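You operate a simulated robot arm through the tools that you are given. There is no shell and no other tool. Be economical: measure what you need, move in short steps, check, and stop when the job is done.

You run a simulated two-armed robot. Do the job below in one go: nothing can be reset, and whatever is moved stays where it is left.

## Task
Drain the well into the grey bin, then put the red plug back.
Fine: open the lid, stand the plug in the square steel cup, watch till the well is empty, shut the lid; spill no more than a scoopful.

It is judged by the outcome, as a careful person would: the job done as asked, and still so three seconds after it is handed in. It fails if anything else is knocked over, pushed out of place, dropped, spilled or broken. Lids that push on must go on centred and level and be pressed home; caps that screw on are set level and turned clockwise until they are tight.

## Robot
Two 7-joint arms with fingered hands on one trunk, on a base that drives. Base frame: it is fixed to the floor where the robot stands at the start and does not move with it; the origin is under the middle of the robot, x ahead of it, y to its left, z up. Lengths are in cm, angles in rad, forces in N, time in s.
The left shoulder is at the start at [2.1, 21.4, 134.4], the right one opposite. Each reaches about 78.5 cm from its shoulder. Places, roughly: brass plug seat [70, 10, 30]; drain well [70, 0, 40]; square steel cup [50, -30, 70]; well lid [70, 0, 70]. Payload 3.3 kg a hand.
The tool frame of a hand sits at the grasp point between the pads (the TCP): z along the fingers, y along the line on which they close. The tips reach 2.6 cm beyond it. The gripper opens to 13.2 cm. The gripper's body begins 7.3 cm behind the TCP. The gripper is a hand of 2 fingers: y runs from the thumb to the fingers, the wrist lies at [0, 0, -22.4] in the tool frame, and closing takes about 1.5 s.
Orientation is that of the tool frame in the base frame, as a unit quaternion [w, x, y, z]. With the fingers straight down and closing along the base's y, the tool's x points along the base's -x, its y along +y and its z along -z.

## Interface
- The arms move only by the tool send_rows. It takes "left_increments", "right_increments" or both (then of equal length, played together; a hand with none holds still); each is one flat list of numbers, 7 for each row, row after row: the finger opening in cm, from 0 to 13.2, then the shift along the base's x, y, z in cm, then the turn, a rotation vector about the base's x, y, z in rad. In form: [claw, x, y, z, ax, ay, az, claw, x, y, z, ax, ay, az, ...]. A call has 1 to 12 rows; each row is the pose to reach, as a shift and turn from the pose commanded when the call began. Rows are played at 5 a second. More than 5 cm and 0.15 rad between two rows, or a gripper value outside its range, and nothing of the call is played. A pose out of reach is approached as far as the arm can. The call stops where the force on the tool passes 40 N (or 10 N more than at its start, if that is more) or the arm is blocked; 0.2 s more then pass. Each finger travels about 15.3 cm/s and halts on what it meets, pressing with about 30 N; the grip force reading is that of the motor and also rises with nothing between the fingers. The clock runs only during rows and for 0.2 s after the last one: add rows that repeat a pose to give the fingers time. The reply holds the time, the measured pose of the TCP, the force on the tool along the base axes, the opening and the grip force, in the units named above and with some noise, with the torque about the TCP (base axes, N m) and any sound that the robot's microphone picked up, and new pictures: "show" is both (left out), scene, wrist or none (wrist: the cameras of the hands that moved).
- Cameras (640 x 400 px; columns grow to the right, rows downward): "scene" is now at [9.32, -0.74, 150.37]; the picture's right is [-0.08, -1.00, 0.00], its down [-0.70, 0.05, -0.71] and it looks along [0.71, -0.06, -0.70] (base axes); focal length 214 px, centre (320, 200). "left" rides on the left gripper at [-6.6, -0.3, -9.9] in its tool frame; the picture's right is [0.04, -1.00, 0.00], its down [0.83, 0.03, -0.55] and it looks along [0.55, 0.02, 0.83] (tool axes); focal length 261 px, centre (320, 200). "right" rides on the right gripper at [6.5, -0.3, -9.9] in its tool frame; the picture's right is [0.04, 1.00, 0.00], its down [-0.83, 0.03, -0.55] and it looks along [-0.55, 0.02, 0.83] (tool axes); focal length 261 px, centre (320, 200).
- lift_body(by): slides the trunk up (or, below 0, down) by that many cm; the arms and the scene camera ride with it, the base frame stays. It gives what a move gives, with no picture.
- drive_base(legs): drives the robot by 1 to 6 legs, each [ahead, left, turn to the left] in cm, cm and rad, along the robot's own axes; the way and the turn of a leg run together, so that a leg with both is an arc; at most 150 cm and 3.142 rad a leg. The arms and the cameras ride along, it lands a little off, and it stops where it bumps. It gives what a move gives, and a new picture of the scene camera.
- grasp_type(shape, hand): the hand has 2 fingers and takes this shape, open, in about a second: jaw (thumb against the fingers, like two jaws); tri (thumb and two fingers); tip (a fingertip pinch); poke (one finger out to press); point (the index stretched); flat (the hand flat); cup (the hand cupped); fist (a fist). The gripper value then closes the fingers along that shape, each until it touches; the sizes above hold for jaw. It gives what a move gives, with no picture.
- head_to(pan, tilt): turns the head with the scene camera to pan (to the left, within 1.501 rad either way) and tilt (down, from -0.506 to 1.204), counted from straight ahead of the robot. It gives what a move gives, and a new picture of the scene camera.
- probe_pixels(camera, pixels): there is no depth. For up to 12 entries [column, row, z] of the newest picture of that camera ("zoom" is the newest enlarged one), the place [x, y] in the base frame at which the ray of that pixel passes the height z, good to about 0.2 cm. It takes no simulated time.
- close_up(camera, box): a new picture of the part [left, top, right, bottom] of that camera's present view, enlarged. It takes no simulated time.
- close_job(): hands the job in; it is judged then, once.

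Keep the steps short. Do not move on a guess: measure, check each grasp and each placing, and mend mistakes. In all there are 80 turns and 260 pictures (those below and enlarged ones count). Leave the grippers open and the arms clear of the work at the hand-in unless told otherwise, and finish with a single line.

The tools are called after "Request:" by a JSON object that holds its "fn" and its "kwargs". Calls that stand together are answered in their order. send_rows: Moves the arms, as the interface text tells. Its arguments: {"type":"object","properties":{"left_increments":{"type":"array"},"right_increments":{"type":"array"},"show":{"type":"string","enum":["both","scene","wrist","none"]}},"required":[]} The other tools are called the same way: lift_body (by) slides the trunk up or down; grasp_type (shape, hand) gives the hand a shape; drive_base (legs) drives the base; head_to (pan, tilt) turns the head that bears the scene camera; probe_pixels (camera, pixels) gives the place at which the rays of pixels pass given heights; close_up (camera, box) takes an enlarged picture of a part of a camera's view; close_job () hands the job in.

At the start:

```text
time: 0.0
left_position: [38.84, 12.65, 134.21]
left_tool_rot: [0.0, 0.001, 1.0, 0.0]
left_wrist_force: [1.4, -1.1, 0.1]
left_ft_torque: [-0.02, 0.03, -0.01]
left_opening: 13.18
left_grasp_force: 0.1
left_shape: jaw
right_position: [40.6, -24.08, 134.13]
right_tool_rot: [0.0, 0.0, 1.0, 0.0]
right_wrist_force: [0.6, 1.2, 0.6]
right_ft_torque: [-0.01, -0.01, 0.0]
right_opening: 13.19
right_grasp_force: 0.1
right_shape: jaw
trunk travel left (down, up): [-62.5, 13.6]
robot x, y, heading: [0.04, 0.22, -0.002]
head pan, tilt: [-0.079, 0.778]
```

scene: 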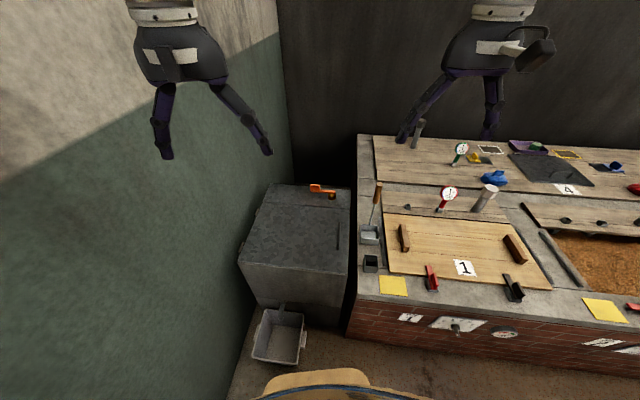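
right: 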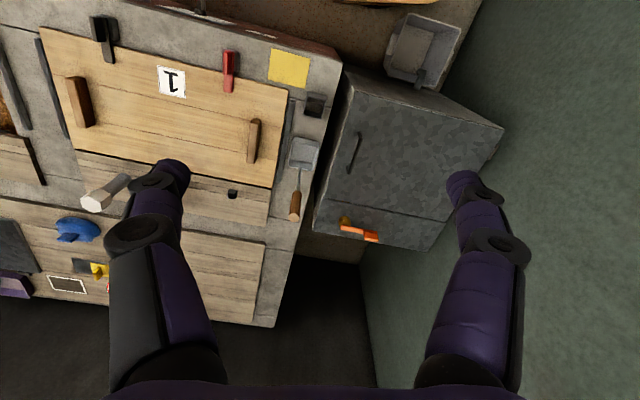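
left: 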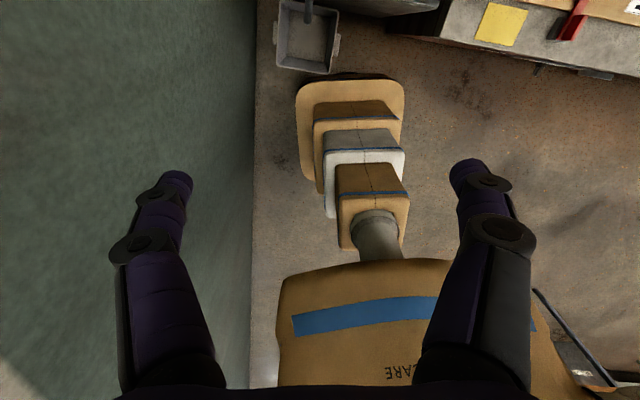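

I see a grey box with a lid, an orange latch at (322,190), a bin near (280,335) and a small square cup near (370,263). I'll enlarge these areas first.

Request:
{"fn": "close_up", "kwargs": {"camera": "scene", "box": [230, 170, 390, 270]}}

Request:
{"fn": "close_up", "kwargs": {"camera": "scene", "box": [220, 270, 380, 370]}}

Request:
{"fn": "close_up", "kwargs": {"camera": "scene", "box": [340, 170, 500, 270]}}

Request:
{"fn": "close_up", "kwargs": {"camera": "right", "box": [270, 80, 510, 260]}}

```text
4.00 times, centred on (310, 220) of scene
```

zoom: 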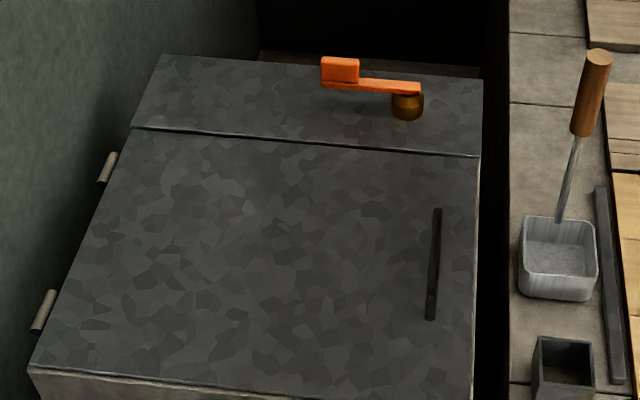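

```text
4.00 times, centred on (300, 320) of scene
```

zoom: 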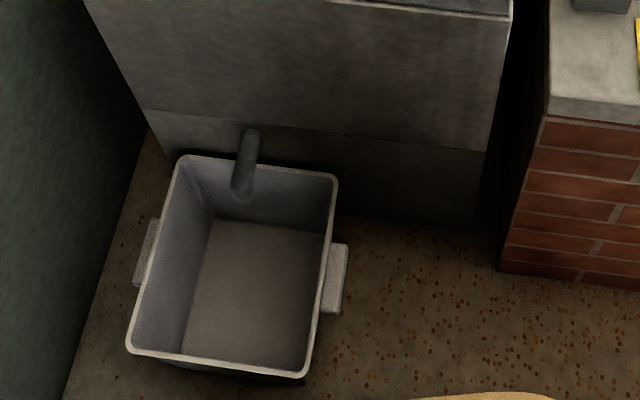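

```text
4.00 times, centred on (420, 220) of scene
```

zoom: 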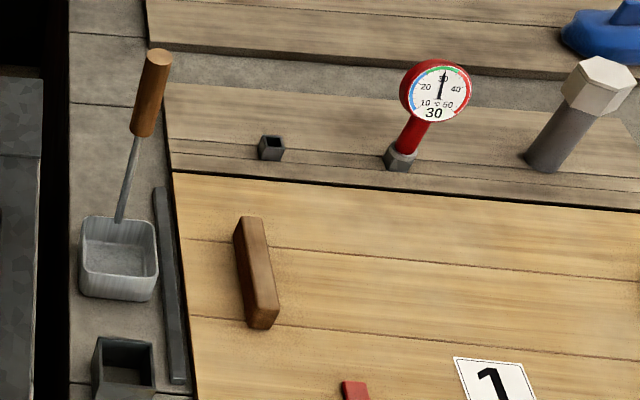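

```text
2.22 times, centred on (390, 170) of right
```

zoom: 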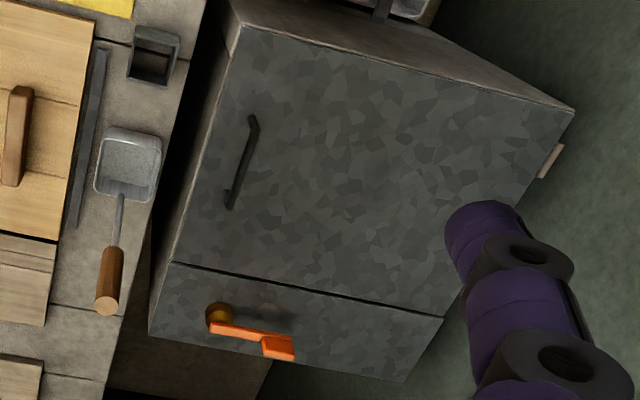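

I need the geometry, so I'll measure lid corners, handle, hinges, lever, cup, scoop and bin in the first scene zoom and the scene picture.

Request:
{"fn": "probe_pixels", "kwargs": {"camera": "scene", "pixels": [[371, 259, 75], [371, 268, 70], [370, 236, 72], [406, 207, 70], [265, 203, 70], [349, 209, 70], [238, 262, 70], [348, 270, 70], [340, 224, 72], [337, 249, 72], [332, 195, 74], [315, 187, 76]]}}

Request:
{"fn": "probe_pixels", "kwargs": {"camera": "scene", "pixels": [[265, 309, 25], [304, 314, 25], [252, 357, 25], [295, 363, 25], [280, 318, 35], [282, 304, 35], [256, 212, 70], [240, 248, 70], [380, 277, 70], [376, 187, 75], [347, 310, 35], [362, 295, 70]]}}

Request:
{"fn": "close_up", "kwargs": {"camera": "scene", "box": [340, 230, 400, 290]}}

Request:
{"fn": "head_to", "kwargs": {"pan": 0.05, "tilt": 0.9}}

```text
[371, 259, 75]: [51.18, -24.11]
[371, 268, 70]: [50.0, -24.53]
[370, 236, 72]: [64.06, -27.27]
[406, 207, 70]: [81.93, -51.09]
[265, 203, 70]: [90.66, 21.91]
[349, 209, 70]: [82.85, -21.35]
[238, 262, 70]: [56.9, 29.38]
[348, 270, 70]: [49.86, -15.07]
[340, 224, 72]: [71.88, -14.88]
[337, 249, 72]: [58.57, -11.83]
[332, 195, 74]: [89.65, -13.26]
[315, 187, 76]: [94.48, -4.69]
```

```text
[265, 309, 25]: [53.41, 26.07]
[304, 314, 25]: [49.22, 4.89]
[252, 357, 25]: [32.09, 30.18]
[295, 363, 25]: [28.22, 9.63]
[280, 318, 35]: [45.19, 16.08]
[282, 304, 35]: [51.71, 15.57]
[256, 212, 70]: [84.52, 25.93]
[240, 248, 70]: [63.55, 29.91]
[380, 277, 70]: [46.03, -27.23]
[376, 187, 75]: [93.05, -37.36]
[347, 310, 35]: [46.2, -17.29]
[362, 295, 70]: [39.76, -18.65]
```

```text
6.67 times, centred on (370, 260) of scene
```

zoom: 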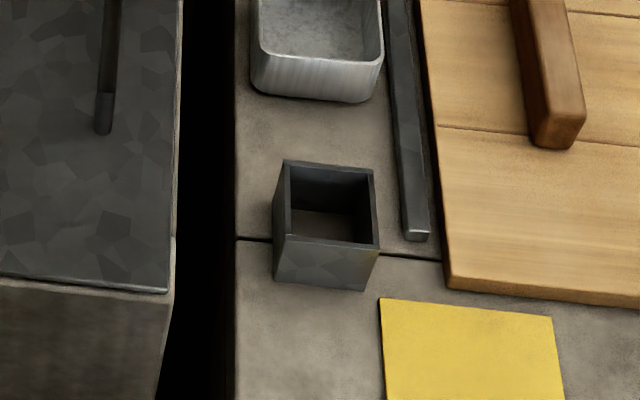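

```text
time: 0.7
left_position: [38.77, 12.62, 134.18]
left_tool_rot: [0.0, 0.0, 1.0, 0.0]
left_wrist_force: [0.8, -0.2, -1.4]
left_ft_torque: [0.05, -0.02, -0.02]
left_opening: 13.19
left_grasp_force: 0.1
left_shape: jaw
right_position: [40.66, -24.08, 134.15]
right_tool_rot: [0.0, 0.0, 1.0, 0.0]
right_wrist_force: [-0.3, -0.1, -0.3]
right_ft_torque: [-0.03, -0.04, -0.01]
right_opening: 13.19
right_grasp_force: 0.1
right_shape: jaw
trunk travel left (down, up): [-62.5, 13.6]
robot x, y, heading: [0.09, -0.3, 0.002]
head pan, tilt: [0.051, 0.901]
```

scene: 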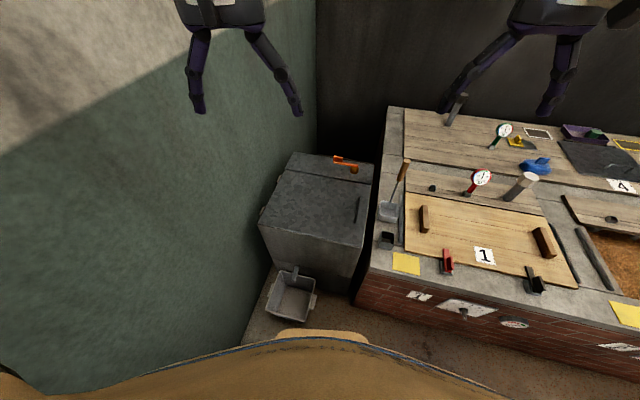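

Cross-check heights with the right wrist camera: handle ends in its picture near (357,133) and (351,170), cup mouth (315,105), lid corners.

Request:
{"fn": "close_up", "kwargs": {"camera": "right", "box": [290, 80, 410, 200]}}

Request:
{"fn": "probe_pixels", "kwargs": {"camera": "right", "pixels": [[363, 130, 72], [357, 155, 72], [315, 105, 75], [315, 105, 78], [355, 77, 70], [335, 178, 70], [362, 228, 74], [372, 238, 76], [420, 120, 70]]}}

Request:
{"fn": "probe_pixels", "kwargs": {"camera": "scene", "pixels": [[360, 198, 72], [357, 221, 72], [388, 236, 75]]}}

Request:
{"fn": "close_up", "kwargs": {"camera": "scene", "box": [250, 140, 410, 260]}}

```text
3.33 times, centred on (350, 140) of right
```

zoom: 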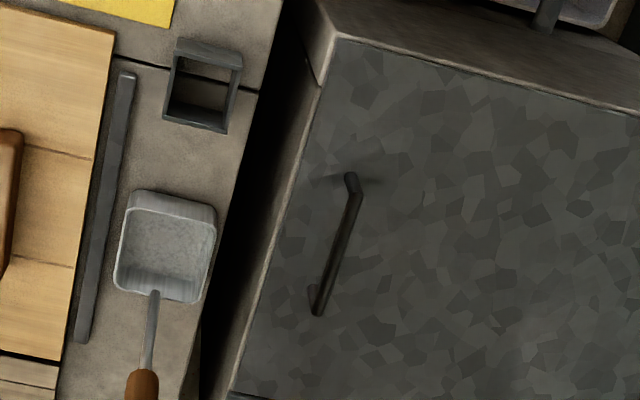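

```text
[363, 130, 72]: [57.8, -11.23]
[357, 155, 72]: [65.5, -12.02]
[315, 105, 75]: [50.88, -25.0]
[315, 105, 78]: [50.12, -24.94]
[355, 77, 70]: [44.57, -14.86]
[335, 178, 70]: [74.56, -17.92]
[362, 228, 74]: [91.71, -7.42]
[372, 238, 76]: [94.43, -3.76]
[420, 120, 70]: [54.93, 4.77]
```

```text
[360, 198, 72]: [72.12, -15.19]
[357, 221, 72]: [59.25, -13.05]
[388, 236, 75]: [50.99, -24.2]
```

```text
3.33 times, centred on (330, 200) of scene
```

zoom: 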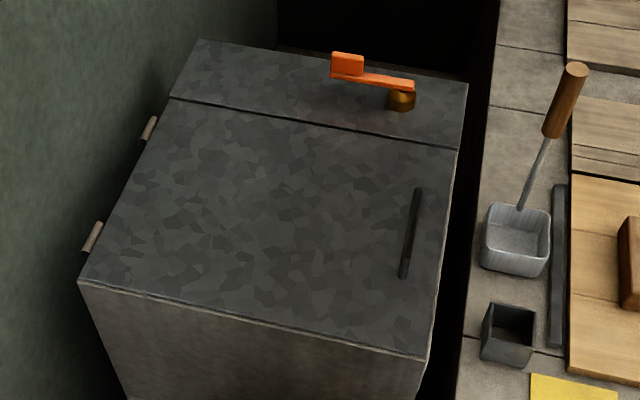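

Request:
{"fn": "probe_pixels", "kwargs": {"camera": "right", "pixels": [[359.6, 133.5, 72], [359.6, 133.5, 75], [349.5, 173.5, 72], [349.5, 173.5, 75], [307, 95, 77], [326, 101, 77], [302, 115, 77], [321, 119, 77]]}}

Request:
{"fn": "probe_pixels", "kwargs": {"camera": "zoom", "pixels": [[418, 188, 72], [418, 188, 75], [402, 277, 72], [402, 277, 75], [491, 303, 77], [535, 308, 77], [484, 339, 77], [532, 346, 77], [150, 125, 70], [92, 238, 70], [428, 360, 70], [460, 148, 70]]}}

```text
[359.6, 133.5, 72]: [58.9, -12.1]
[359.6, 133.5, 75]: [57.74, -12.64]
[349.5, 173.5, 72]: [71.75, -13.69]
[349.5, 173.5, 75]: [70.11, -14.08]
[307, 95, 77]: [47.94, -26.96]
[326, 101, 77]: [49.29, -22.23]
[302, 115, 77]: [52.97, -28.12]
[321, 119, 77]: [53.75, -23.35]
```

```text
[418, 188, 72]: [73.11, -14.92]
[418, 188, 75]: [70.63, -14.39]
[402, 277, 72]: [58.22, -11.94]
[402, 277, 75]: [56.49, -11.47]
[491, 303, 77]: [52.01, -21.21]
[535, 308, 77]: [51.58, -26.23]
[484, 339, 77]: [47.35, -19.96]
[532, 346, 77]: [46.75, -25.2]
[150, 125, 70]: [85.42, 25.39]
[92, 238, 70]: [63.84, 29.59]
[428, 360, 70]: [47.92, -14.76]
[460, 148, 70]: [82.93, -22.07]
```

Handle bar runs about (57.5,-12)–(70.5,-14.3), z≈74; cup mouth at about (50.8,-24.6,75). Now the robot's base versus the bin: probe the left picture's plate edge and bin.

Request:
{"fn": "probe_pixels", "kwargs": {"camera": "left", "pixels": [[350, 80, 5], [350, 80, 20], [297, 90, 5], [405, 90, 5], [302, 72, 25], [302, 72, 5], [275, 65, 25], [335, 72, 25], [280, 2, 25], [350, 80, 40]]}}

Request:
{"fn": "close_up", "kwargs": {"camera": "left", "box": [240, 0, 480, 150]}}

Request:
{"fn": "head_to", "kwargs": {"pan": 0.2, "tilt": 1.2}}

```text
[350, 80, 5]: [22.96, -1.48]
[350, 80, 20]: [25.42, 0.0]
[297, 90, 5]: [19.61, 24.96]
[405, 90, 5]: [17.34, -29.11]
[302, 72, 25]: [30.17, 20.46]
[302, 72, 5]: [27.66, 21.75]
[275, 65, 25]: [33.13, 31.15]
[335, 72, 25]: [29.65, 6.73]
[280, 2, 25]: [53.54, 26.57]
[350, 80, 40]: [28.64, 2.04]
```

```text
2.67 times, centred on (360, 75) of left
```

zoom: 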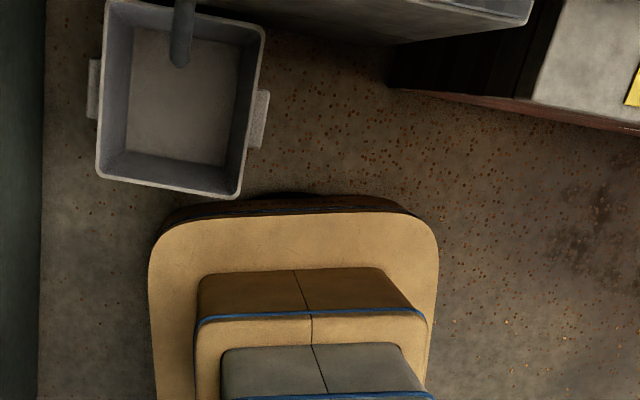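

```text
time: 1.5
left_position: [38.86, 12.59, 134.17]
left_tool_rot: [0.0, 0.0, 1.0, 0.0]
left_wrist_force: [-0.5, -1.0, -0.6]
left_ft_torque: [-0.02, 0.0, 0.03]
left_opening: 13.19
left_grasp_force: 0.1
left_shape: jaw
right_position: [40.72, -24.04, 134.21]
right_tool_rot: [0.0, 0.001, 1.0, 0.0]
right_wrist_force: [0.0, -0.5, 0.0]
right_ft_torque: [-0.01, 0.0, -0.02]
right_opening: 13.19
right_grasp_force: 0.0
right_shape: jaw
trunk travel left (down, up): [-62.5, 13.6]
robot x, y, heading: [-0.1, -0.03, -0.001]
head pan, tilt: [0.201, 1.201]
```

scene: 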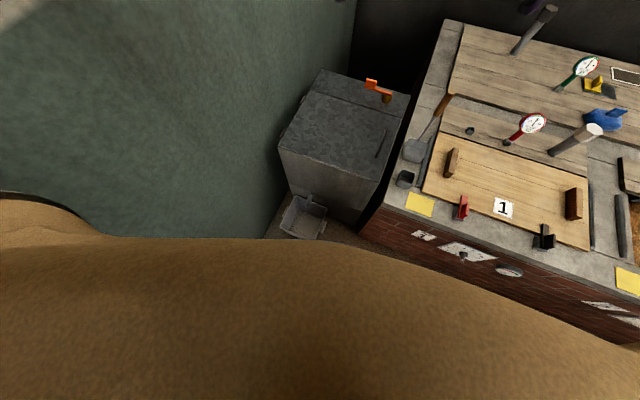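

There is room to stand more to the right, clear of the bin. First I look right and down to check that the floor there is free.

Request:
{"fn": "head_to", "kwargs": {"pan": -1.0, "tilt": 1.0}}

Request:
{"fn": "close_up", "kwargs": {"camera": "left", "box": [400, 200, 640, 400]}}

```text
time: 2.9
left_position: [38.81, 12.75, 134.08]
left_tool_rot: [0.0, 0.0, 1.0, 0.0]
left_wrist_force: [-0.4, -0.5, -0.7]
left_ft_torque: [-0.02, 0.04, 0.02]
left_opening: 13.21
left_grasp_force: 0.1
left_shape: jaw
right_position: [40.73, -23.99, 134.22]
right_tool_rot: [0.0, 0.0, 1.0, 0.0]
right_wrist_force: [0.1, 0.2, -0.2]
right_ft_torque: [-0.01, 0.0, -0.01]
right_opening: 13.19
right_grasp_force: 0.1
right_shape: jaw
trunk travel left (down, up): [-62.5, 13.6]
robot x, y, heading: [-0.3, -0.44, -0.001]
head pan, tilt: [-1.0, 1.0]
```

scene: 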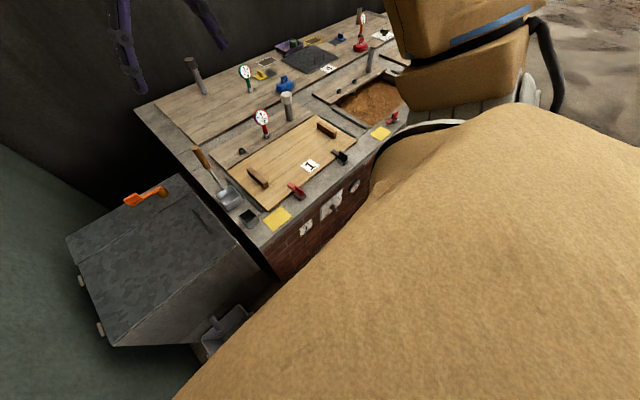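

```text
2.00 times, centred on (520, 300) of left
```

zoom: 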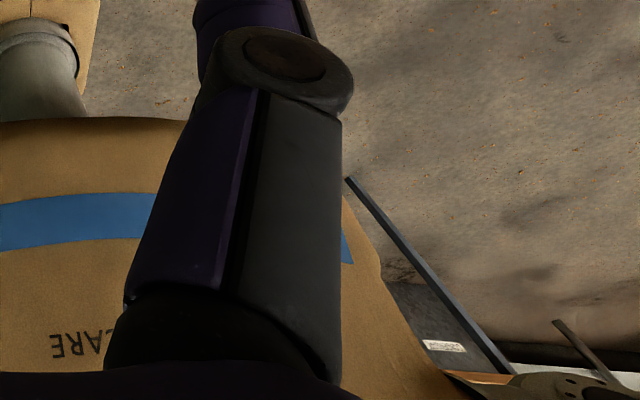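

Request:
{"fn": "probe_pixels", "kwargs": {"camera": "left", "pixels": [[560, 345, 0], [538, 291, 0], [538, 291, 50], [590, 360, 0], [590, 360, 60], [350, 262, 100], [430, 265, 100]]}}

Request:
{"fn": "drive_base", "kwargs": {"legs": [[0, -12, -0.08]]}}

```text
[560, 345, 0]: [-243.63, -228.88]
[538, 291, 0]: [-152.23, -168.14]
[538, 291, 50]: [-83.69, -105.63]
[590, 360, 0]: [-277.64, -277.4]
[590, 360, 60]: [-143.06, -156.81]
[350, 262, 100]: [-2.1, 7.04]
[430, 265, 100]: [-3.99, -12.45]
```

```text
time: 4.1
left_position: [39.24, -2.82, 134.19]
left_tool_rot: [0.0, 0.041, 0.999, 0.0]
left_wrist_force: [-0.2, -0.5, 0.9]
left_ft_torque: [0.02, 0.03, -0.01]
left_opening: 13.22
left_grasp_force: 0.1
left_shape: jaw
right_position: [38.13, -39.57, 134.15]
right_tool_rot: [0.0, 0.041, 0.999, 0.0]
right_wrist_force: [0.2, -0.3, 0.9]
right_ft_torque: [0.02, -0.01, 0.01]
right_opening: 13.19
right_grasp_force: 0.1
right_shape: jaw
trunk travel left (down, up): [-62.5, 13.6]
robot x, y, heading: [-0.5, -11.81, -0.083]
head pan, tilt: [-1.0, 1.0]
```

scene: 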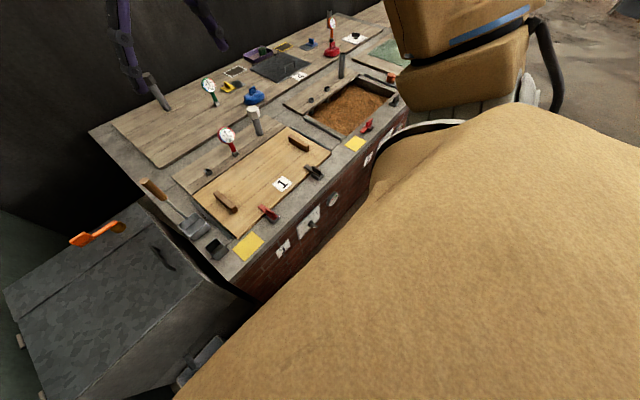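

Fine. Continue right and turn, then look at the left again.

Request:
{"fn": "drive_base", "kwargs": {"legs": [[0, -10, -0.09], [8, 0, 0]]}}

Request:
{"fn": "head_to", "kwargs": {"pan": 0.45, "tilt": 0.85}}

Request:
{"fn": "send_rows", "kwargs": {"left_increments": [13.2, 0, 0, 0, 0, 0, 0], "show": "wrist"}}

```text
time: 6.0
left_position: [46.82, -17.84, 134.18]
left_tool_rot: [-0.001, 0.085, 0.996, 0.0]
left_wrist_force: [0.5, 0.2, -0.5]
left_ft_torque: [0.02, 0.08, 0.0]
left_opening: 13.18
left_grasp_force: 0.1
left_shape: jaw
right_position: [42.41, -54.53, 134.2]
right_tool_rot: [-0.001, 0.086, 0.996, 0.0]
right_wrist_force: [-0.8, 0.6, -1.1]
right_ft_torque: [0.01, 0.01, 0.0]
right_opening: 13.17
right_grasp_force: 0.1
right_shape: jaw
trunk travel left (down, up): [-62.5, 13.6]
robot x, y, heading: [5.95, -23.45, -0.172]
head pan, tilt: [-1.0, 1.0]
```

scene: 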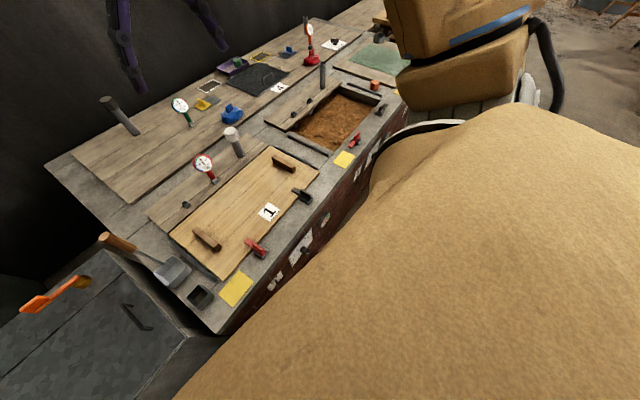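

```text
time: 7.5
left_position: [46.7, -17.72, 134.28]
left_tool_rot: [0.0, 0.086, 0.996, 0.0]
left_wrist_force: [-0.3, -0.5, 0.5]
left_ft_torque: [0.0, -0.02, 0.04]
left_opening: 13.19
left_grasp_force: 0.0
left_shape: jaw
right_position: [42.24, -54.26, 134.21]
right_tool_rot: [0.0, 0.086, 0.996, 0.0]
right_wrist_force: [-0.1, -0.1, -0.2]
right_ft_torque: [-0.01, 0.0, -0.02]
right_opening: 13.2
right_grasp_force: 0.0
right_shape: jaw
trunk travel left (down, up): [-62.5, 13.6]
robot x, y, heading: [6.15, -23.41, -0.174]
head pan, tilt: [0.45, 0.85]
```

scene: 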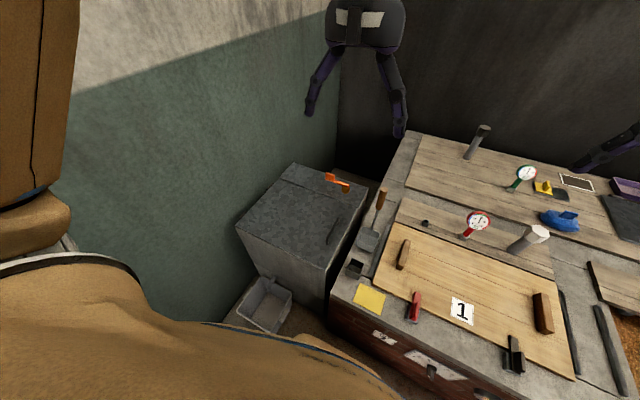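

```text
time: 7.9
left_position: [46.57, -17.67, 134.21]
left_tool_rot: [0.0, 0.085, 0.996, -0.001]
left_wrist_force: [0.1, 0.6, -0.3]
left_ft_torque: [-0.02, -0.03, 0.0]
left_opening: 13.17
left_grasp_force: 0.1
left_shape: jaw
right_position: [42.17, -54.38, 134.17]
right_tool_rot: [0.0, 0.086, 0.996, 0.0]
right_wrist_force: [-0.9, -0.1, 0.4]
right_ft_torque: [0.0, 0.02, -0.02]
right_opening: 13.19
right_grasp_force: 0.0
right_shape: jaw
trunk travel left (down, up): [-62.5, 13.6]
robot x, y, heading: [6.04, -23.43, -0.17]
head pan, tilt: [0.45, 0.85]
```

left: 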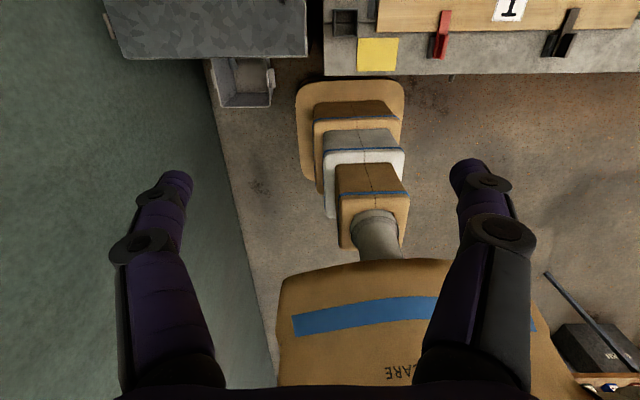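

Aligned with the box now. Lower the trunk 30 cm; both hands stay above z≈100.

Request:
{"fn": "lift_body", "kwargs": {"by": -30}}

Request:
{"fn": "send_rows", "kwargs": {"left_increments": [13.2, 4, 1, -3, 0, 0, 0, 13.2, 8, 2, -7, 0, 0, 0, 13.2, 12, 3, -11, 0, 0, 0, 13.2, 14, 3.7, -14, 0, 0, 0], "show": "both"}}

```text
time: 10.9
left_position: [46.65, -17.66, 104.2]
left_tool_rot: [0.001, 0.086, 0.996, 0.0]
left_wrist_force: [0.3, 0.2, -0.5]
left_ft_torque: [0.02, -0.01, 0.03]
left_opening: 13.2
left_grasp_force: 0.0
left_shape: jaw
right_position: [42.17, -54.25, 104.26]
right_tool_rot: [0.0, 0.087, 0.996, -0.001]
right_wrist_force: [-0.6, -0.6, -0.3]
right_ft_torque: [0.01, 0.0, 0.01]
right_opening: 13.18
right_grasp_force: 0.0
right_shape: jaw
trunk travel left (down, up): [-32.5, 43.6]
robot x, y, heading: [6.17, -23.51, -0.172]
head pan, tilt: [0.45, 0.85]
```

```text
refused: row 1 steps farther than a row can; nothing moved
```

Request:
{"fn": "send_rows", "kwargs": {"left_increments": [13.2, 3, 1, -3, 0, 0, 0, 13.2, 6, 2, -6, 0, 0, 0, 13.2, 9, 3, -9, 0, 0, 0, 13.2, 12, 4, -12, 0, 0, 0, 13.2, 15, 4.5, -14, 0, 0, 0, 13.2, 17, 4.8, -15, 0, 0, 0], "show": "both"}}

```text
time: 12.3
left_position: [61.68, -13.32, 90.35]
left_tool_rot: [0.0, 0.086, 0.996, 0.0]
left_wrist_force: [0.0, 0.0, -0.1]
left_ft_torque: [0.03, 0.0, -0.02]
left_opening: 13.21
left_grasp_force: 0.1
left_shape: jaw
left hand out of reach, approached as far as the arm can: row 6
right_position: [42.17, -54.24, 104.39]
right_tool_rot: [0.0, 0.086, 0.996, 0.0]
right_wrist_force: [0.6, -0.6, -0.2]
right_ft_torque: [-0.02, -0.03, -0.03]
right_opening: 13.21
right_grasp_force: 0.0
right_shape: jaw
trunk travel left (down, up): [-32.5, 43.6]
robot x, y, heading: [6.45, -23.38, -0.174]
head pan, tilt: [0.45, 0.85]
```

scene: 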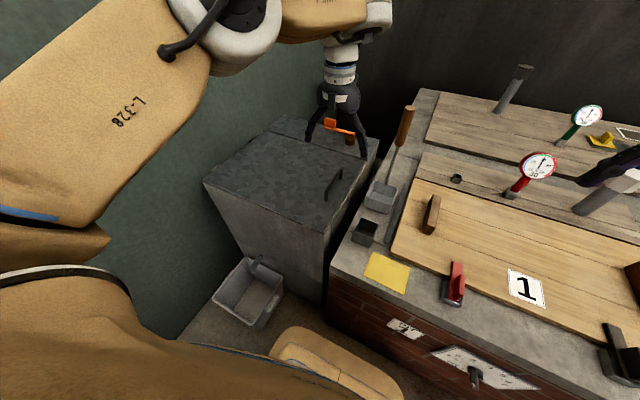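
left: 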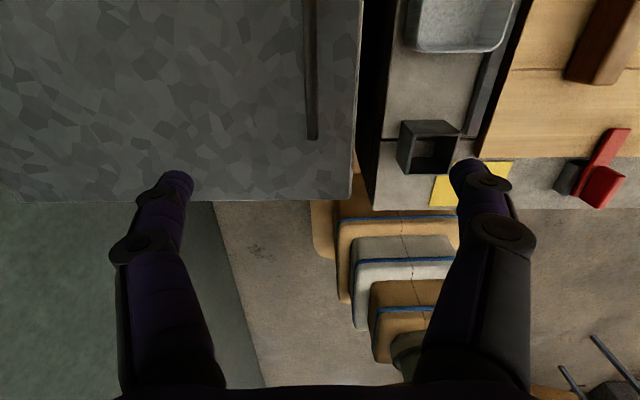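

The arm is at its limit with the hand straight down. The base front is about 7 cm from the bench face, so I drive 5.5 cm ahead.

Request:
{"fn": "drive_base", "kwargs": {"legs": [[5.5, 0, 0]]}}

Request:
{"fn": "close_up", "kwargs": {"camera": "left", "box": [200, 0, 520, 200]}}

Request:
{"fn": "close_up", "kwargs": {"camera": "scene", "box": [180, 80, 420, 330]}}

```text
time: 13.3
left_position: [67.17, -14.3, 90.32]
left_tool_rot: [-0.001, 0.085, 0.996, -0.001]
left_wrist_force: [-0.3, -0.1, -1.4]
left_ft_torque: [-0.01, 0.0, 0.0]
left_opening: 13.18
left_grasp_force: 0.0
left_shape: jaw
right_position: [47.85, -55.27, 104.2]
right_tool_rot: [-0.002, 0.086, 0.996, 0.0]
right_wrist_force: [-0.2, -0.2, 0.0]
right_ft_torque: [-0.01, 0.02, -0.01]
right_opening: 13.2
right_grasp_force: 0.0
right_shape: jaw
trunk travel left (down, up): [-32.5, 43.6]
robot x, y, heading: [11.63, -24.16, -0.173]
head pan, tilt: [0.45, 0.85]
```

scene: 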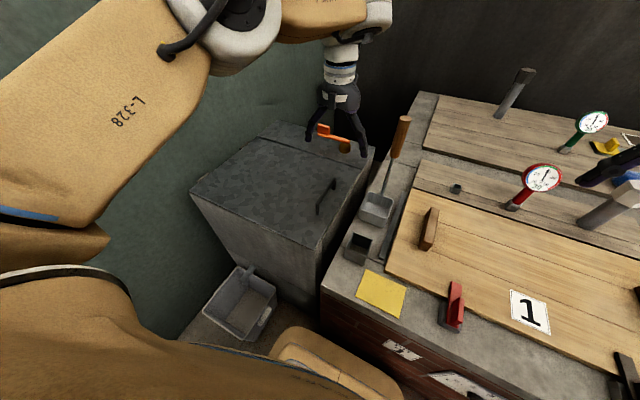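

```text
2.00 times, centred on (360, 100) of left
```

zoom: 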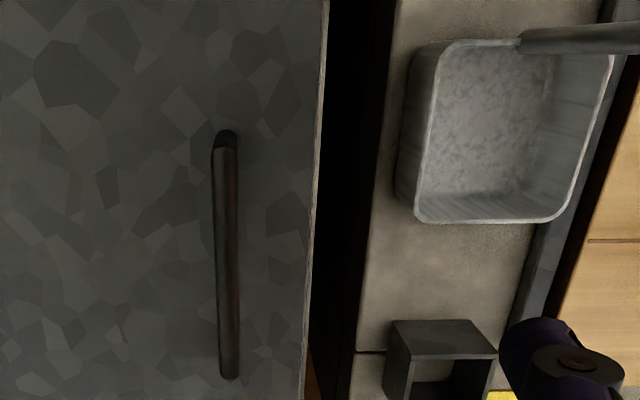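

```text
1.60 times, centred on (300, 205) of scene
```

zoom: 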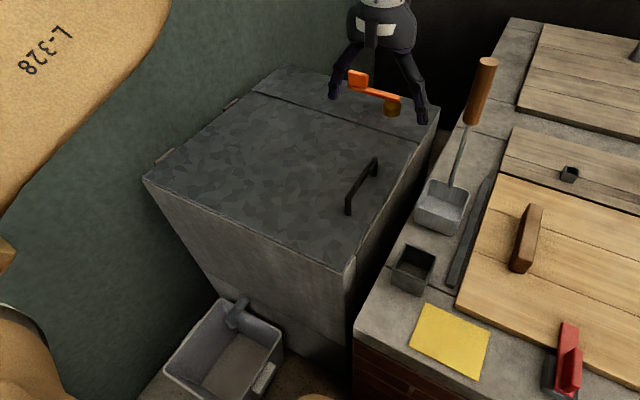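

Handle bar clearly seen from above: ends at left pixels (313,70) and (315,187). I measure them.

Request:
{"fn": "probe_pixels", "kwargs": {"camera": "left", "pixels": [[313, 70, 74], [315, 187, 74], [313, 70, 76], [315, 187, 76], [360, 90, 70], [350, 190, 70]]}}

Request:
{"fn": "probe_pixels", "kwargs": {"camera": "scene", "pixels": [[333, 180, 74], [317, 207, 74], [333, 180, 76], [317, 207, 76]]}}

```text
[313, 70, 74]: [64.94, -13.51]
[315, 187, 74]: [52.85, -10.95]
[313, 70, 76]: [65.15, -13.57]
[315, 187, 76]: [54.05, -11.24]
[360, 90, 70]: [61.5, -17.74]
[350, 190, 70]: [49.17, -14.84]
```

```text
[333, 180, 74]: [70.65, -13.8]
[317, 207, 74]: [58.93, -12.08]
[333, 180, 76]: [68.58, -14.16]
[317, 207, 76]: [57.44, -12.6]
```

Two cameras disagree by some cm along x, meaning the bar is higher or a pixel is off; check with the cup and scoop too.

Request:
{"fn": "probe_pixels", "kwargs": {"camera": "left", "pixels": [[396, 161, 75], [436, 160, 75], [422, 20, 72], [407, 107, 72], [396, 161, 77], [313, 70, 79], [315, 187, 79]]}}

Request:
{"fn": "probe_pixels", "kwargs": {"camera": "scene", "pixels": [[352, 234, 75], [371, 237, 75], [320, 249, 70], [356, 192, 75], [333, 180, 79], [317, 207, 79]]}}

Request:
{"fn": "close_up", "kwargs": {"camera": "scene", "box": [280, 160, 400, 260]}}

```text
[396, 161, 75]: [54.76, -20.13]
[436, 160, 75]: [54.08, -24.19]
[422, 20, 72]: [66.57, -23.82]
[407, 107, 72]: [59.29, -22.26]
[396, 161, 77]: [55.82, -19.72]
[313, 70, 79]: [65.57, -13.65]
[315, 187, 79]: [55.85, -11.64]
```

```text
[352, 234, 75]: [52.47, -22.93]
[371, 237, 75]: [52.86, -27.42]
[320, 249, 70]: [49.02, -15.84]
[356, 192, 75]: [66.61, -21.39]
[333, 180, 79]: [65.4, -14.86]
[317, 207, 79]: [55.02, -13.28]
```

```text
4.00 times, centred on (340, 210) of scene
```

zoom: 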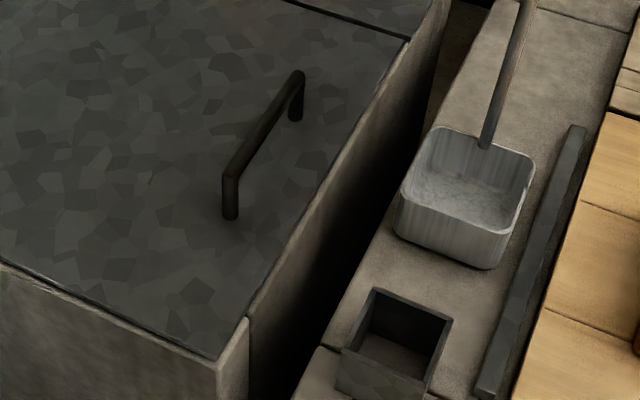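

Request:
{"fn": "probe_pixels", "kwargs": {"camera": "zoom", "pixels": [[296, 118, 70], [230, 217, 70], [296, 118, 72], [230, 217, 72], [298, 76, 75], [230, 177, 75], [298, 76, 77], [230, 177, 77], [378, 290, 75], [452, 320, 75], [340, 350, 75], [418, 385, 75]]}}

Request:
{"fn": "close_up", "kwargs": {"camera": "left", "box": [270, 20, 430, 200]}}

```text
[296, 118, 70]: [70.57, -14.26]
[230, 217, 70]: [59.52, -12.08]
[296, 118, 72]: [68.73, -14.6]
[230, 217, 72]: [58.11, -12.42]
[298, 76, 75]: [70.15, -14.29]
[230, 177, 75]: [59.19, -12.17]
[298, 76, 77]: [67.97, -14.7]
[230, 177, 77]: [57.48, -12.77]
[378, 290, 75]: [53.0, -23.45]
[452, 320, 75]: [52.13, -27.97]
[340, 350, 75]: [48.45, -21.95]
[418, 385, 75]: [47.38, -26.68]
```

```text
2.22 times, centred on (350, 110) of left
```

zoom: 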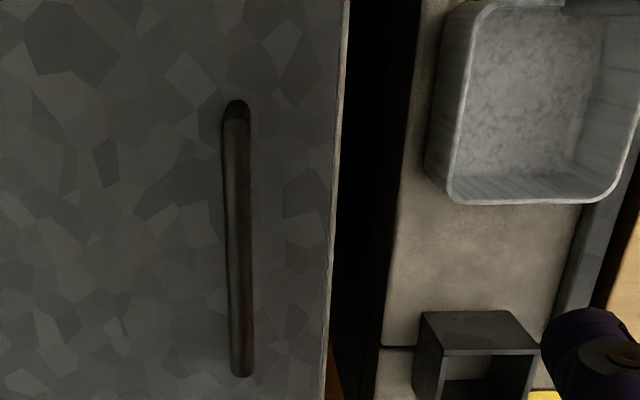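

The mismatch came from the stale left picture (taken before the drive); corrected, handle bar runs (70.4,-14.2)–(59.3,-12.1) with top at z≈75, lid at 70. I lower the left hand over its middle, opening 6.

Request:
{"fn": "send_rows", "kwargs": {"left_increments": [9, -1, 0.5, -4, 0, 0, 0, 6, -1.7, 0.9, -8, 0, 0, 0, 6, -2.2, 1.1, -11, 0, 0, 0], "show": "both"}}

```text
time: 14.1
left_position: [64.98, -13.28, 79.41]
left_tool_rot: [0.0, 0.086, 0.996, 0.0]
left_wrist_force: [0.2, -0.1, -0.1]
left_ft_torque: [-0.01, -0.01, 0.01]
left_opening: 6.09
left_grasp_force: 0.1
left_shape: jaw
right_position: [47.68, -55.16, 104.19]
right_tool_rot: [-0.001, 0.086, 0.996, 0.0]
right_wrist_force: [0.1, 0.5, 0.1]
right_ft_torque: [-0.03, -0.02, 0.02]
right_opening: 13.17
right_grasp_force: 0.1
right_shape: jaw
trunk travel left (down, up): [-32.5, 43.6]
robot x, y, heading: [11.76, -25.16, -0.173]
head pan, tilt: [0.45, 0.85]
```

scene: 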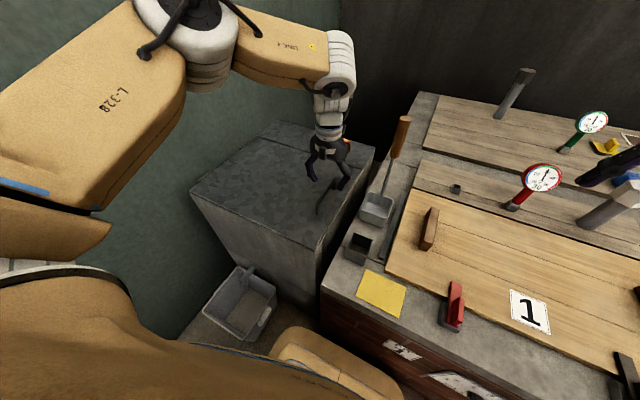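
left: 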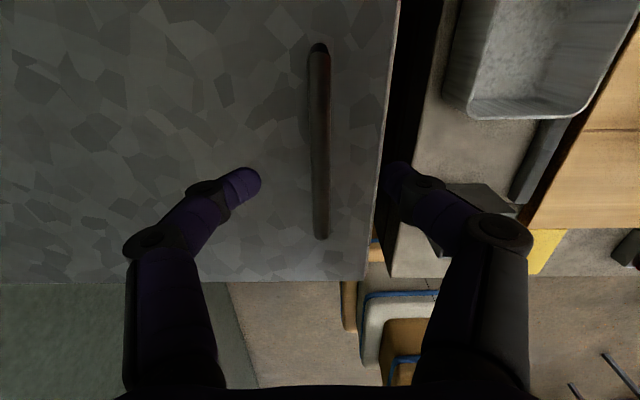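

Handle is centred between the fingers. Down 5.3 cm and close.

Request:
{"fn": "send_rows", "kwargs": {"left_increments": [6, 0, 0, -3, 0, 0, 0, 6, 0, 0, -5.3, 0, 0, 0, 3, 0, 0, -5.3, 0, 0, 0, 0, 0, 0, -5.3, 0, 0, 0, 0, 0, 0, -5.3, 0, 0, 0, 0, 0, 0, -5.3, 0, 0, 0], "show": "wrist"}}

```text
time: 15.5
left_position: [64.94, -13.23, 74.23]
left_tool_rot: [0.0, 0.086, 0.996, -0.001]
left_wrist_force: [-0.3, 0.3, -0.5]
left_ft_torque: [-0.01, 0.0, -0.02]
left_opening: 0.0
left_grasp_force: 29.7
left_shape: jaw
right_position: [47.72, -55.25, 104.17]
right_tool_rot: [0.0, 0.086, 0.996, 0.0]
right_wrist_force: [-0.2, -0.2, 0.3]
right_ft_torque: [-0.01, 0.02, 0.02]
right_opening: 13.2
right_grasp_force: 0.1
right_shape: jaw
trunk travel left (down, up): [-32.5, 43.6]
robot x, y, heading: [11.75, -24.4, -0.171]
head pan, tilt: [0.45, 0.85]
```

left: 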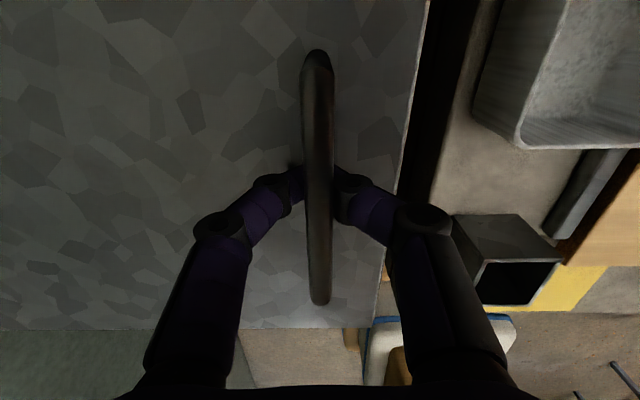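

The fingers met beneath the bar: a hook around it. For reach on the lid's arc I re-hook nearer the bar's near end with the hand tilted 0.4 rad, fingers pointing ahead.

Request:
{"fn": "send_rows", "kwargs": {"left_increments": [6, 0, 0, 0, 0, 0, 0, 6, -0.5, 0.1, 0.2, 0, 0, 0, 6, -1.5, 0.25, 0.3, -0.023, -0.131, 0, 6, -2.5, 0.4, 0.3, -0.046, -0.263, 0, 6, -3.4, 0.6, 0.2, -0.07, -0.394, 0, 2, -3.4, 0.6, 0.2, -0.07, -0.394, 0, 0, -3.4, 0.6, 0.2, -0.07, -0.394, 0, 0, -3.4, 0.6, 0.2, -0.07, -0.394, 0, 0, -3.4, 0.6, 0.2, -0.07, -0.394, 0], "show": "both"}}

```text
time: 17.5
left_position: [61.54, -12.7, 74.27]
left_tool_rot: [0.197, 0.084, 0.977, -0.019]
left_wrist_force: [0.2, -0.8, 1.0]
left_ft_torque: [0.0, -0.02, 0.01]
left_opening: 0.0
left_grasp_force: 29.6
left_shape: jaw
right_position: [47.7, -55.39, 104.18]
right_tool_rot: [0.0, 0.086, 0.996, 0.0]
right_wrist_force: [-0.3, -0.4, 0.3]
right_ft_torque: [0.03, -0.02, -0.02]
right_opening: 13.15
right_grasp_force: 0.0
right_shape: jaw
trunk travel left (down, up): [-32.5, 43.6]
robot x, y, heading: [11.52, -24.67, -0.174]
head pan, tilt: [0.45, 0.85]
```

scene: 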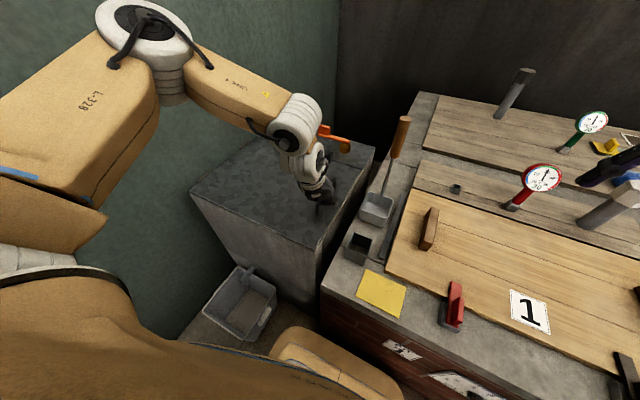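
left: 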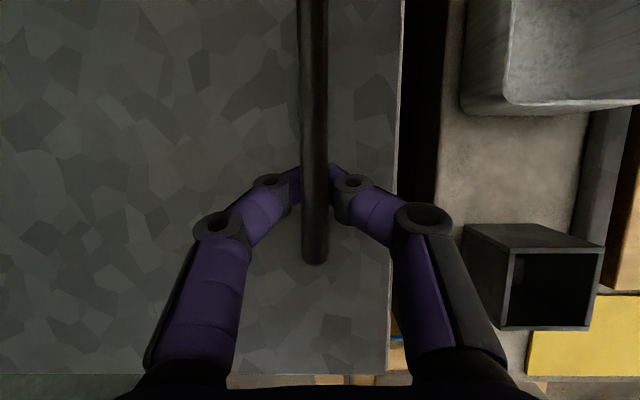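

Hooked with the bar inside. Test lift along the hinge arc, first 6°.

Request:
{"fn": "send_rows", "kwargs": {"left_increments": [0, 0.05, 0.29, 2.2, -0.026, 0.004, 0, 0, 0.12, 0.69, 4.37, -0.052, 0.009, 0], "show": "both"}}

```text
time: 18.1
left_position: [61.51, -12.12, 78.69]
left_tool_rot: [0.196, 0.078, 0.977, -0.043]
left_wrist_force: [0.2, -3.1, -1.9]
left_ft_torque: [-0.01, 0.01, 0.01]
left_opening: 0.01
left_grasp_force: 30.1
left_shape: jaw
right_position: [47.69, -55.38, 104.19]
right_tool_rot: [0.0, 0.086, 0.996, 0.0]
right_wrist_force: [-0.5, 0.5, -0.4]
right_ft_torque: [0.01, -0.03, 0.01]
right_opening: 13.19
right_grasp_force: 0.0
right_shape: jaw
trunk travel left (down, up): [-32.5, 43.6]
robot x, y, heading: [11.48, -24.38, -0.172]
head pan, tilt: [0.45, 0.85]
```

scene: 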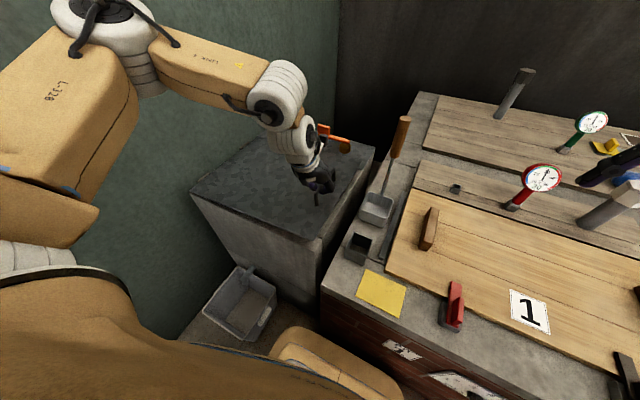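
left: 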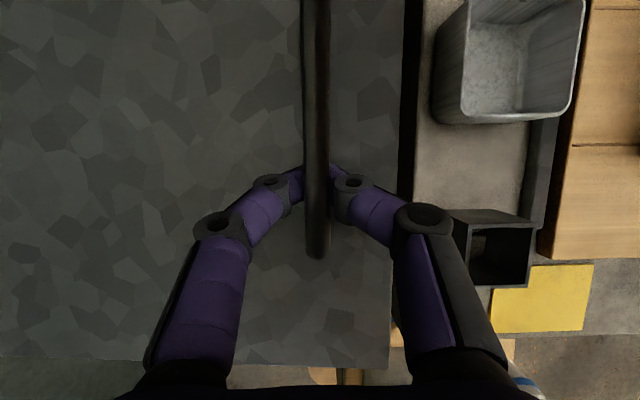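

The lid rises with the hand (about 3 N). Continue the arc to 30°, then look.

Request:
{"fn": "send_rows", "kwargs": {"left_increments": [0, 0.2, 1.14, 4.26, -0.051, 0.009, 0, 0, 0.47, 2.71, 8.39, -0.103, 0.018, 0, 0, 0.82, 4.69, 12.32, -0.155, 0.027, 0, 0, 1.23, 7.07, 16.03, -0.206, 0.036, 0], "show": "both"}}

```text
time: 19.1
left_position: [62.75, -4.77, 94.65]
left_tool_rot: [0.184, 0.057, 0.97, -0.145]
left_wrist_force: [-1.2, -1.5, -0.4]
left_ft_torque: [0.01, -0.01, 0.01]
left_opening: 0.0
left_grasp_force: 29.9
left_shape: jaw
right_position: [47.66, -55.22, 104.16]
right_tool_rot: [0.0, 0.086, 0.996, 0.001]
right_wrist_force: [-0.2, 0.4, 0.6]
right_ft_torque: [0.0, 0.03, -0.03]
right_opening: 13.19
right_grasp_force: 0.0
right_shape: jaw
trunk travel left (down, up): [-32.5, 43.6]
robot x, y, heading: [11.6, -24.52, -0.174]
head pan, tilt: [0.45, 0.85]
```

scene: 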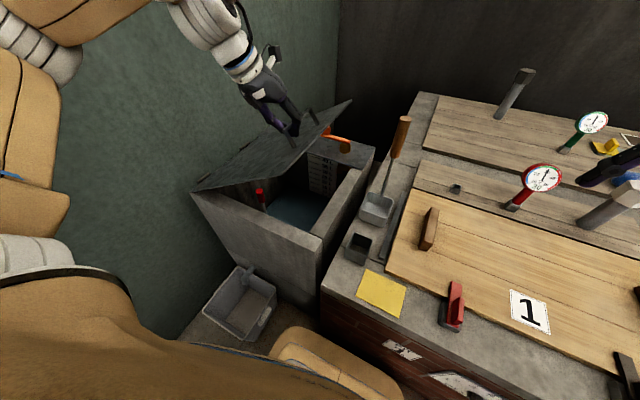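
left: 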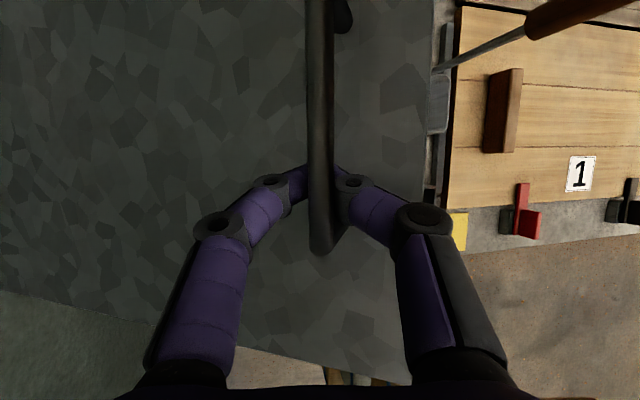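

Lid follows well; the red plug stem shows inside at (260,192). Continue to 54°.

Request:
{"fn": "send_rows", "kwargs": {"left_increments": [0, 0.48, 2.75, 3.43, -0.052, 0.009, 0, 0, 1.02, 5.83, 6.5, -0.103, 0.018, 0, 0, 1.61, 9.22, 9.3, -0.155, 0.027, 0, 0, 2.25, 12.87, 11.73, -0.206, 0.036, 0], "show": "both"}}

```text
time: 20.1
left_position: [64.96, 8.16, 106.47]
left_tool_rot: [0.174, 0.037, 0.952, -0.247]
left_wrist_force: [-0.1, 0.4, -0.1]
left_ft_torque: [0.01, -0.01, 0.03]
left_opening: 0.02
left_grasp_force: 29.8
left_shape: jaw
right_position: [47.55, -55.23, 104.18]
right_tool_rot: [0.0, 0.086, 0.996, 0.0]
right_wrist_force: [0.9, 0.5, -0.1]
right_ft_torque: [-0.01, 0.02, 0.03]
right_opening: 13.2
right_grasp_force: 0.0
right_shape: jaw
trunk travel left (down, up): [-32.5, 43.6]
robot x, y, heading: [11.72, -24.77, -0.174]
head pan, tilt: [0.45, 0.85]
```

scene: 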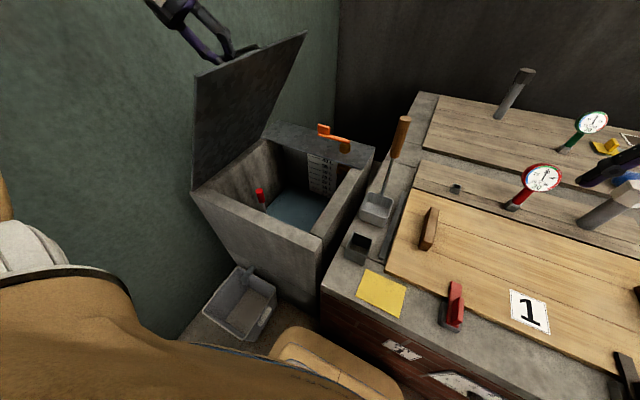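
left: 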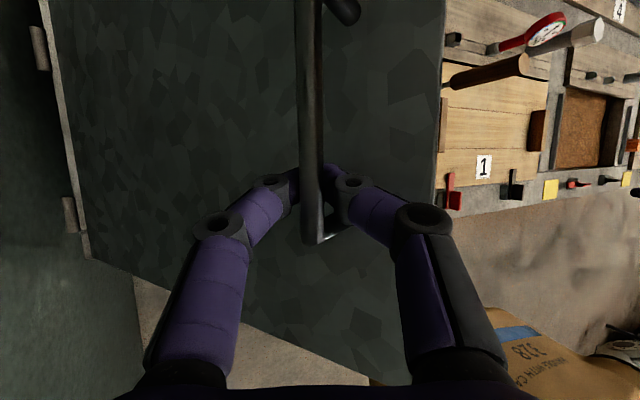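

Lid is at about 54°+. I need the wall's place to plan the over-centre part: probe where the wall meets the floor, near (185,340), and the lid edge.

Request:
{"fn": "close_up", "kwargs": {"camera": "scene", "box": [150, 220, 310, 360]}}

Request:
{"fn": "probe_pixels", "kwargs": {"camera": "scene", "pixels": [[180, 340, 0], [213, 290, 0], [306, 33, 107], [306, 33, 110], [194, 76, 107], [194, 76, 112], [193, 190, 70], [268, 126, 70]]}}

Request:
{"fn": "close_up", "kwargs": {"camera": "scene", "box": [180, 100, 400, 260]}}

```text
2.86 times, centred on (230, 290) of scene
```

zoom: 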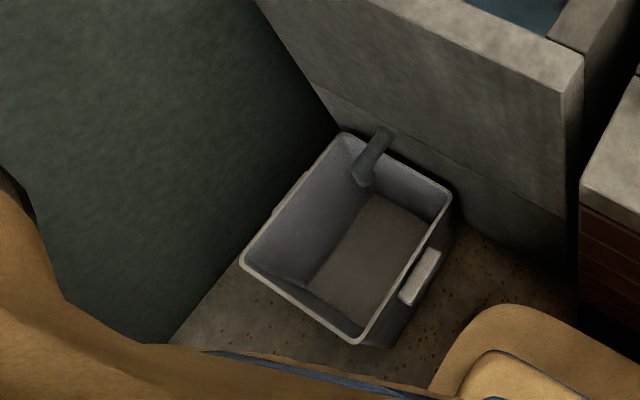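

```text
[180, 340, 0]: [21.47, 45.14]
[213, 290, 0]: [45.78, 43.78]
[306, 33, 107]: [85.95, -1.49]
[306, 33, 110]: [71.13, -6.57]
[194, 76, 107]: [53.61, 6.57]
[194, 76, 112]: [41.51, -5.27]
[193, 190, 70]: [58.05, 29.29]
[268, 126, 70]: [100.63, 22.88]
```

```text
2.50 times, centred on (290, 180) of scene
```

zoom: 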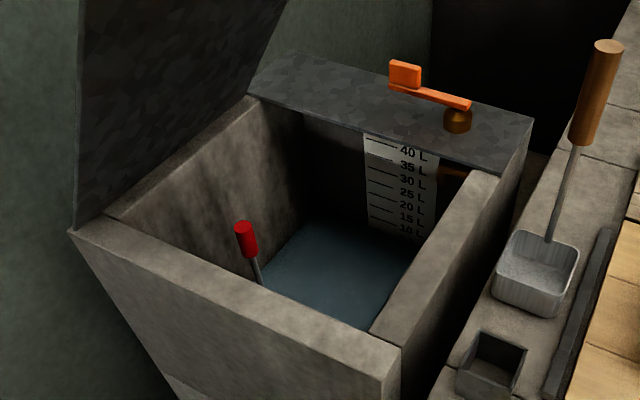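

Wall stands only ~8 cm behind the hinge, so the last part must be pushed from the underside. Plan: the right hand props the lid from beneath, then the left lets go of the handle and pushes from beneath. First half of the right hand's approach now.

Request:
{"fn": "send_rows", "kwargs": {"right_increments": [6, 0, 4.5, 0, 0.104, -0.097, 0, 0, 0, 9, 0, 0.208, -0.194, 0, 0, 0, 13.5, 0, 0.312, -0.291, 0, 0, 0, 18, 0, 0.416, -0.388, 0, 0, 0, 22.5, 0, 0.52, -0.485, 0, 0, 0, 27, 0, 0.624, -0.582, 0], "show": "scene"}}

```text
time: 21.5
left_position: [65.13, 8.01, 106.32]
left_tool_rot: [0.173, 0.035, 0.953, -0.245]
left_wrist_force: [0.0, -1.0, -0.1]
left_ft_torque: [0.02, 0.0, 0.05]
left_opening: 0.04
left_grasp_force: 30.2
left_shape: jaw
right_position: [47.71, -28.03, 104.24]
right_tool_rot: [0.255, 0.079, 0.907, 0.327]
right_wrist_force: [0.6, 0.3, 0.9]
right_ft_torque: [0.01, 0.0, -0.01]
right_opening: 0.0
right_grasp_force: 30.4
right_shape: jaw
trunk travel left (down, up): [-32.5, 43.6]
robot x, y, heading: [12.16, -24.88, -0.174]
head pan, tilt: [0.45, 0.85]
```

scene: 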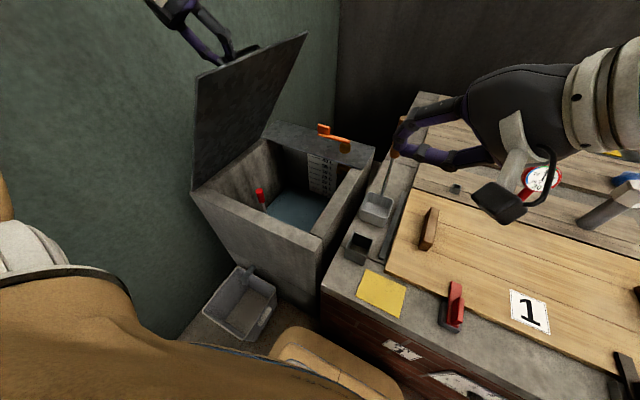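

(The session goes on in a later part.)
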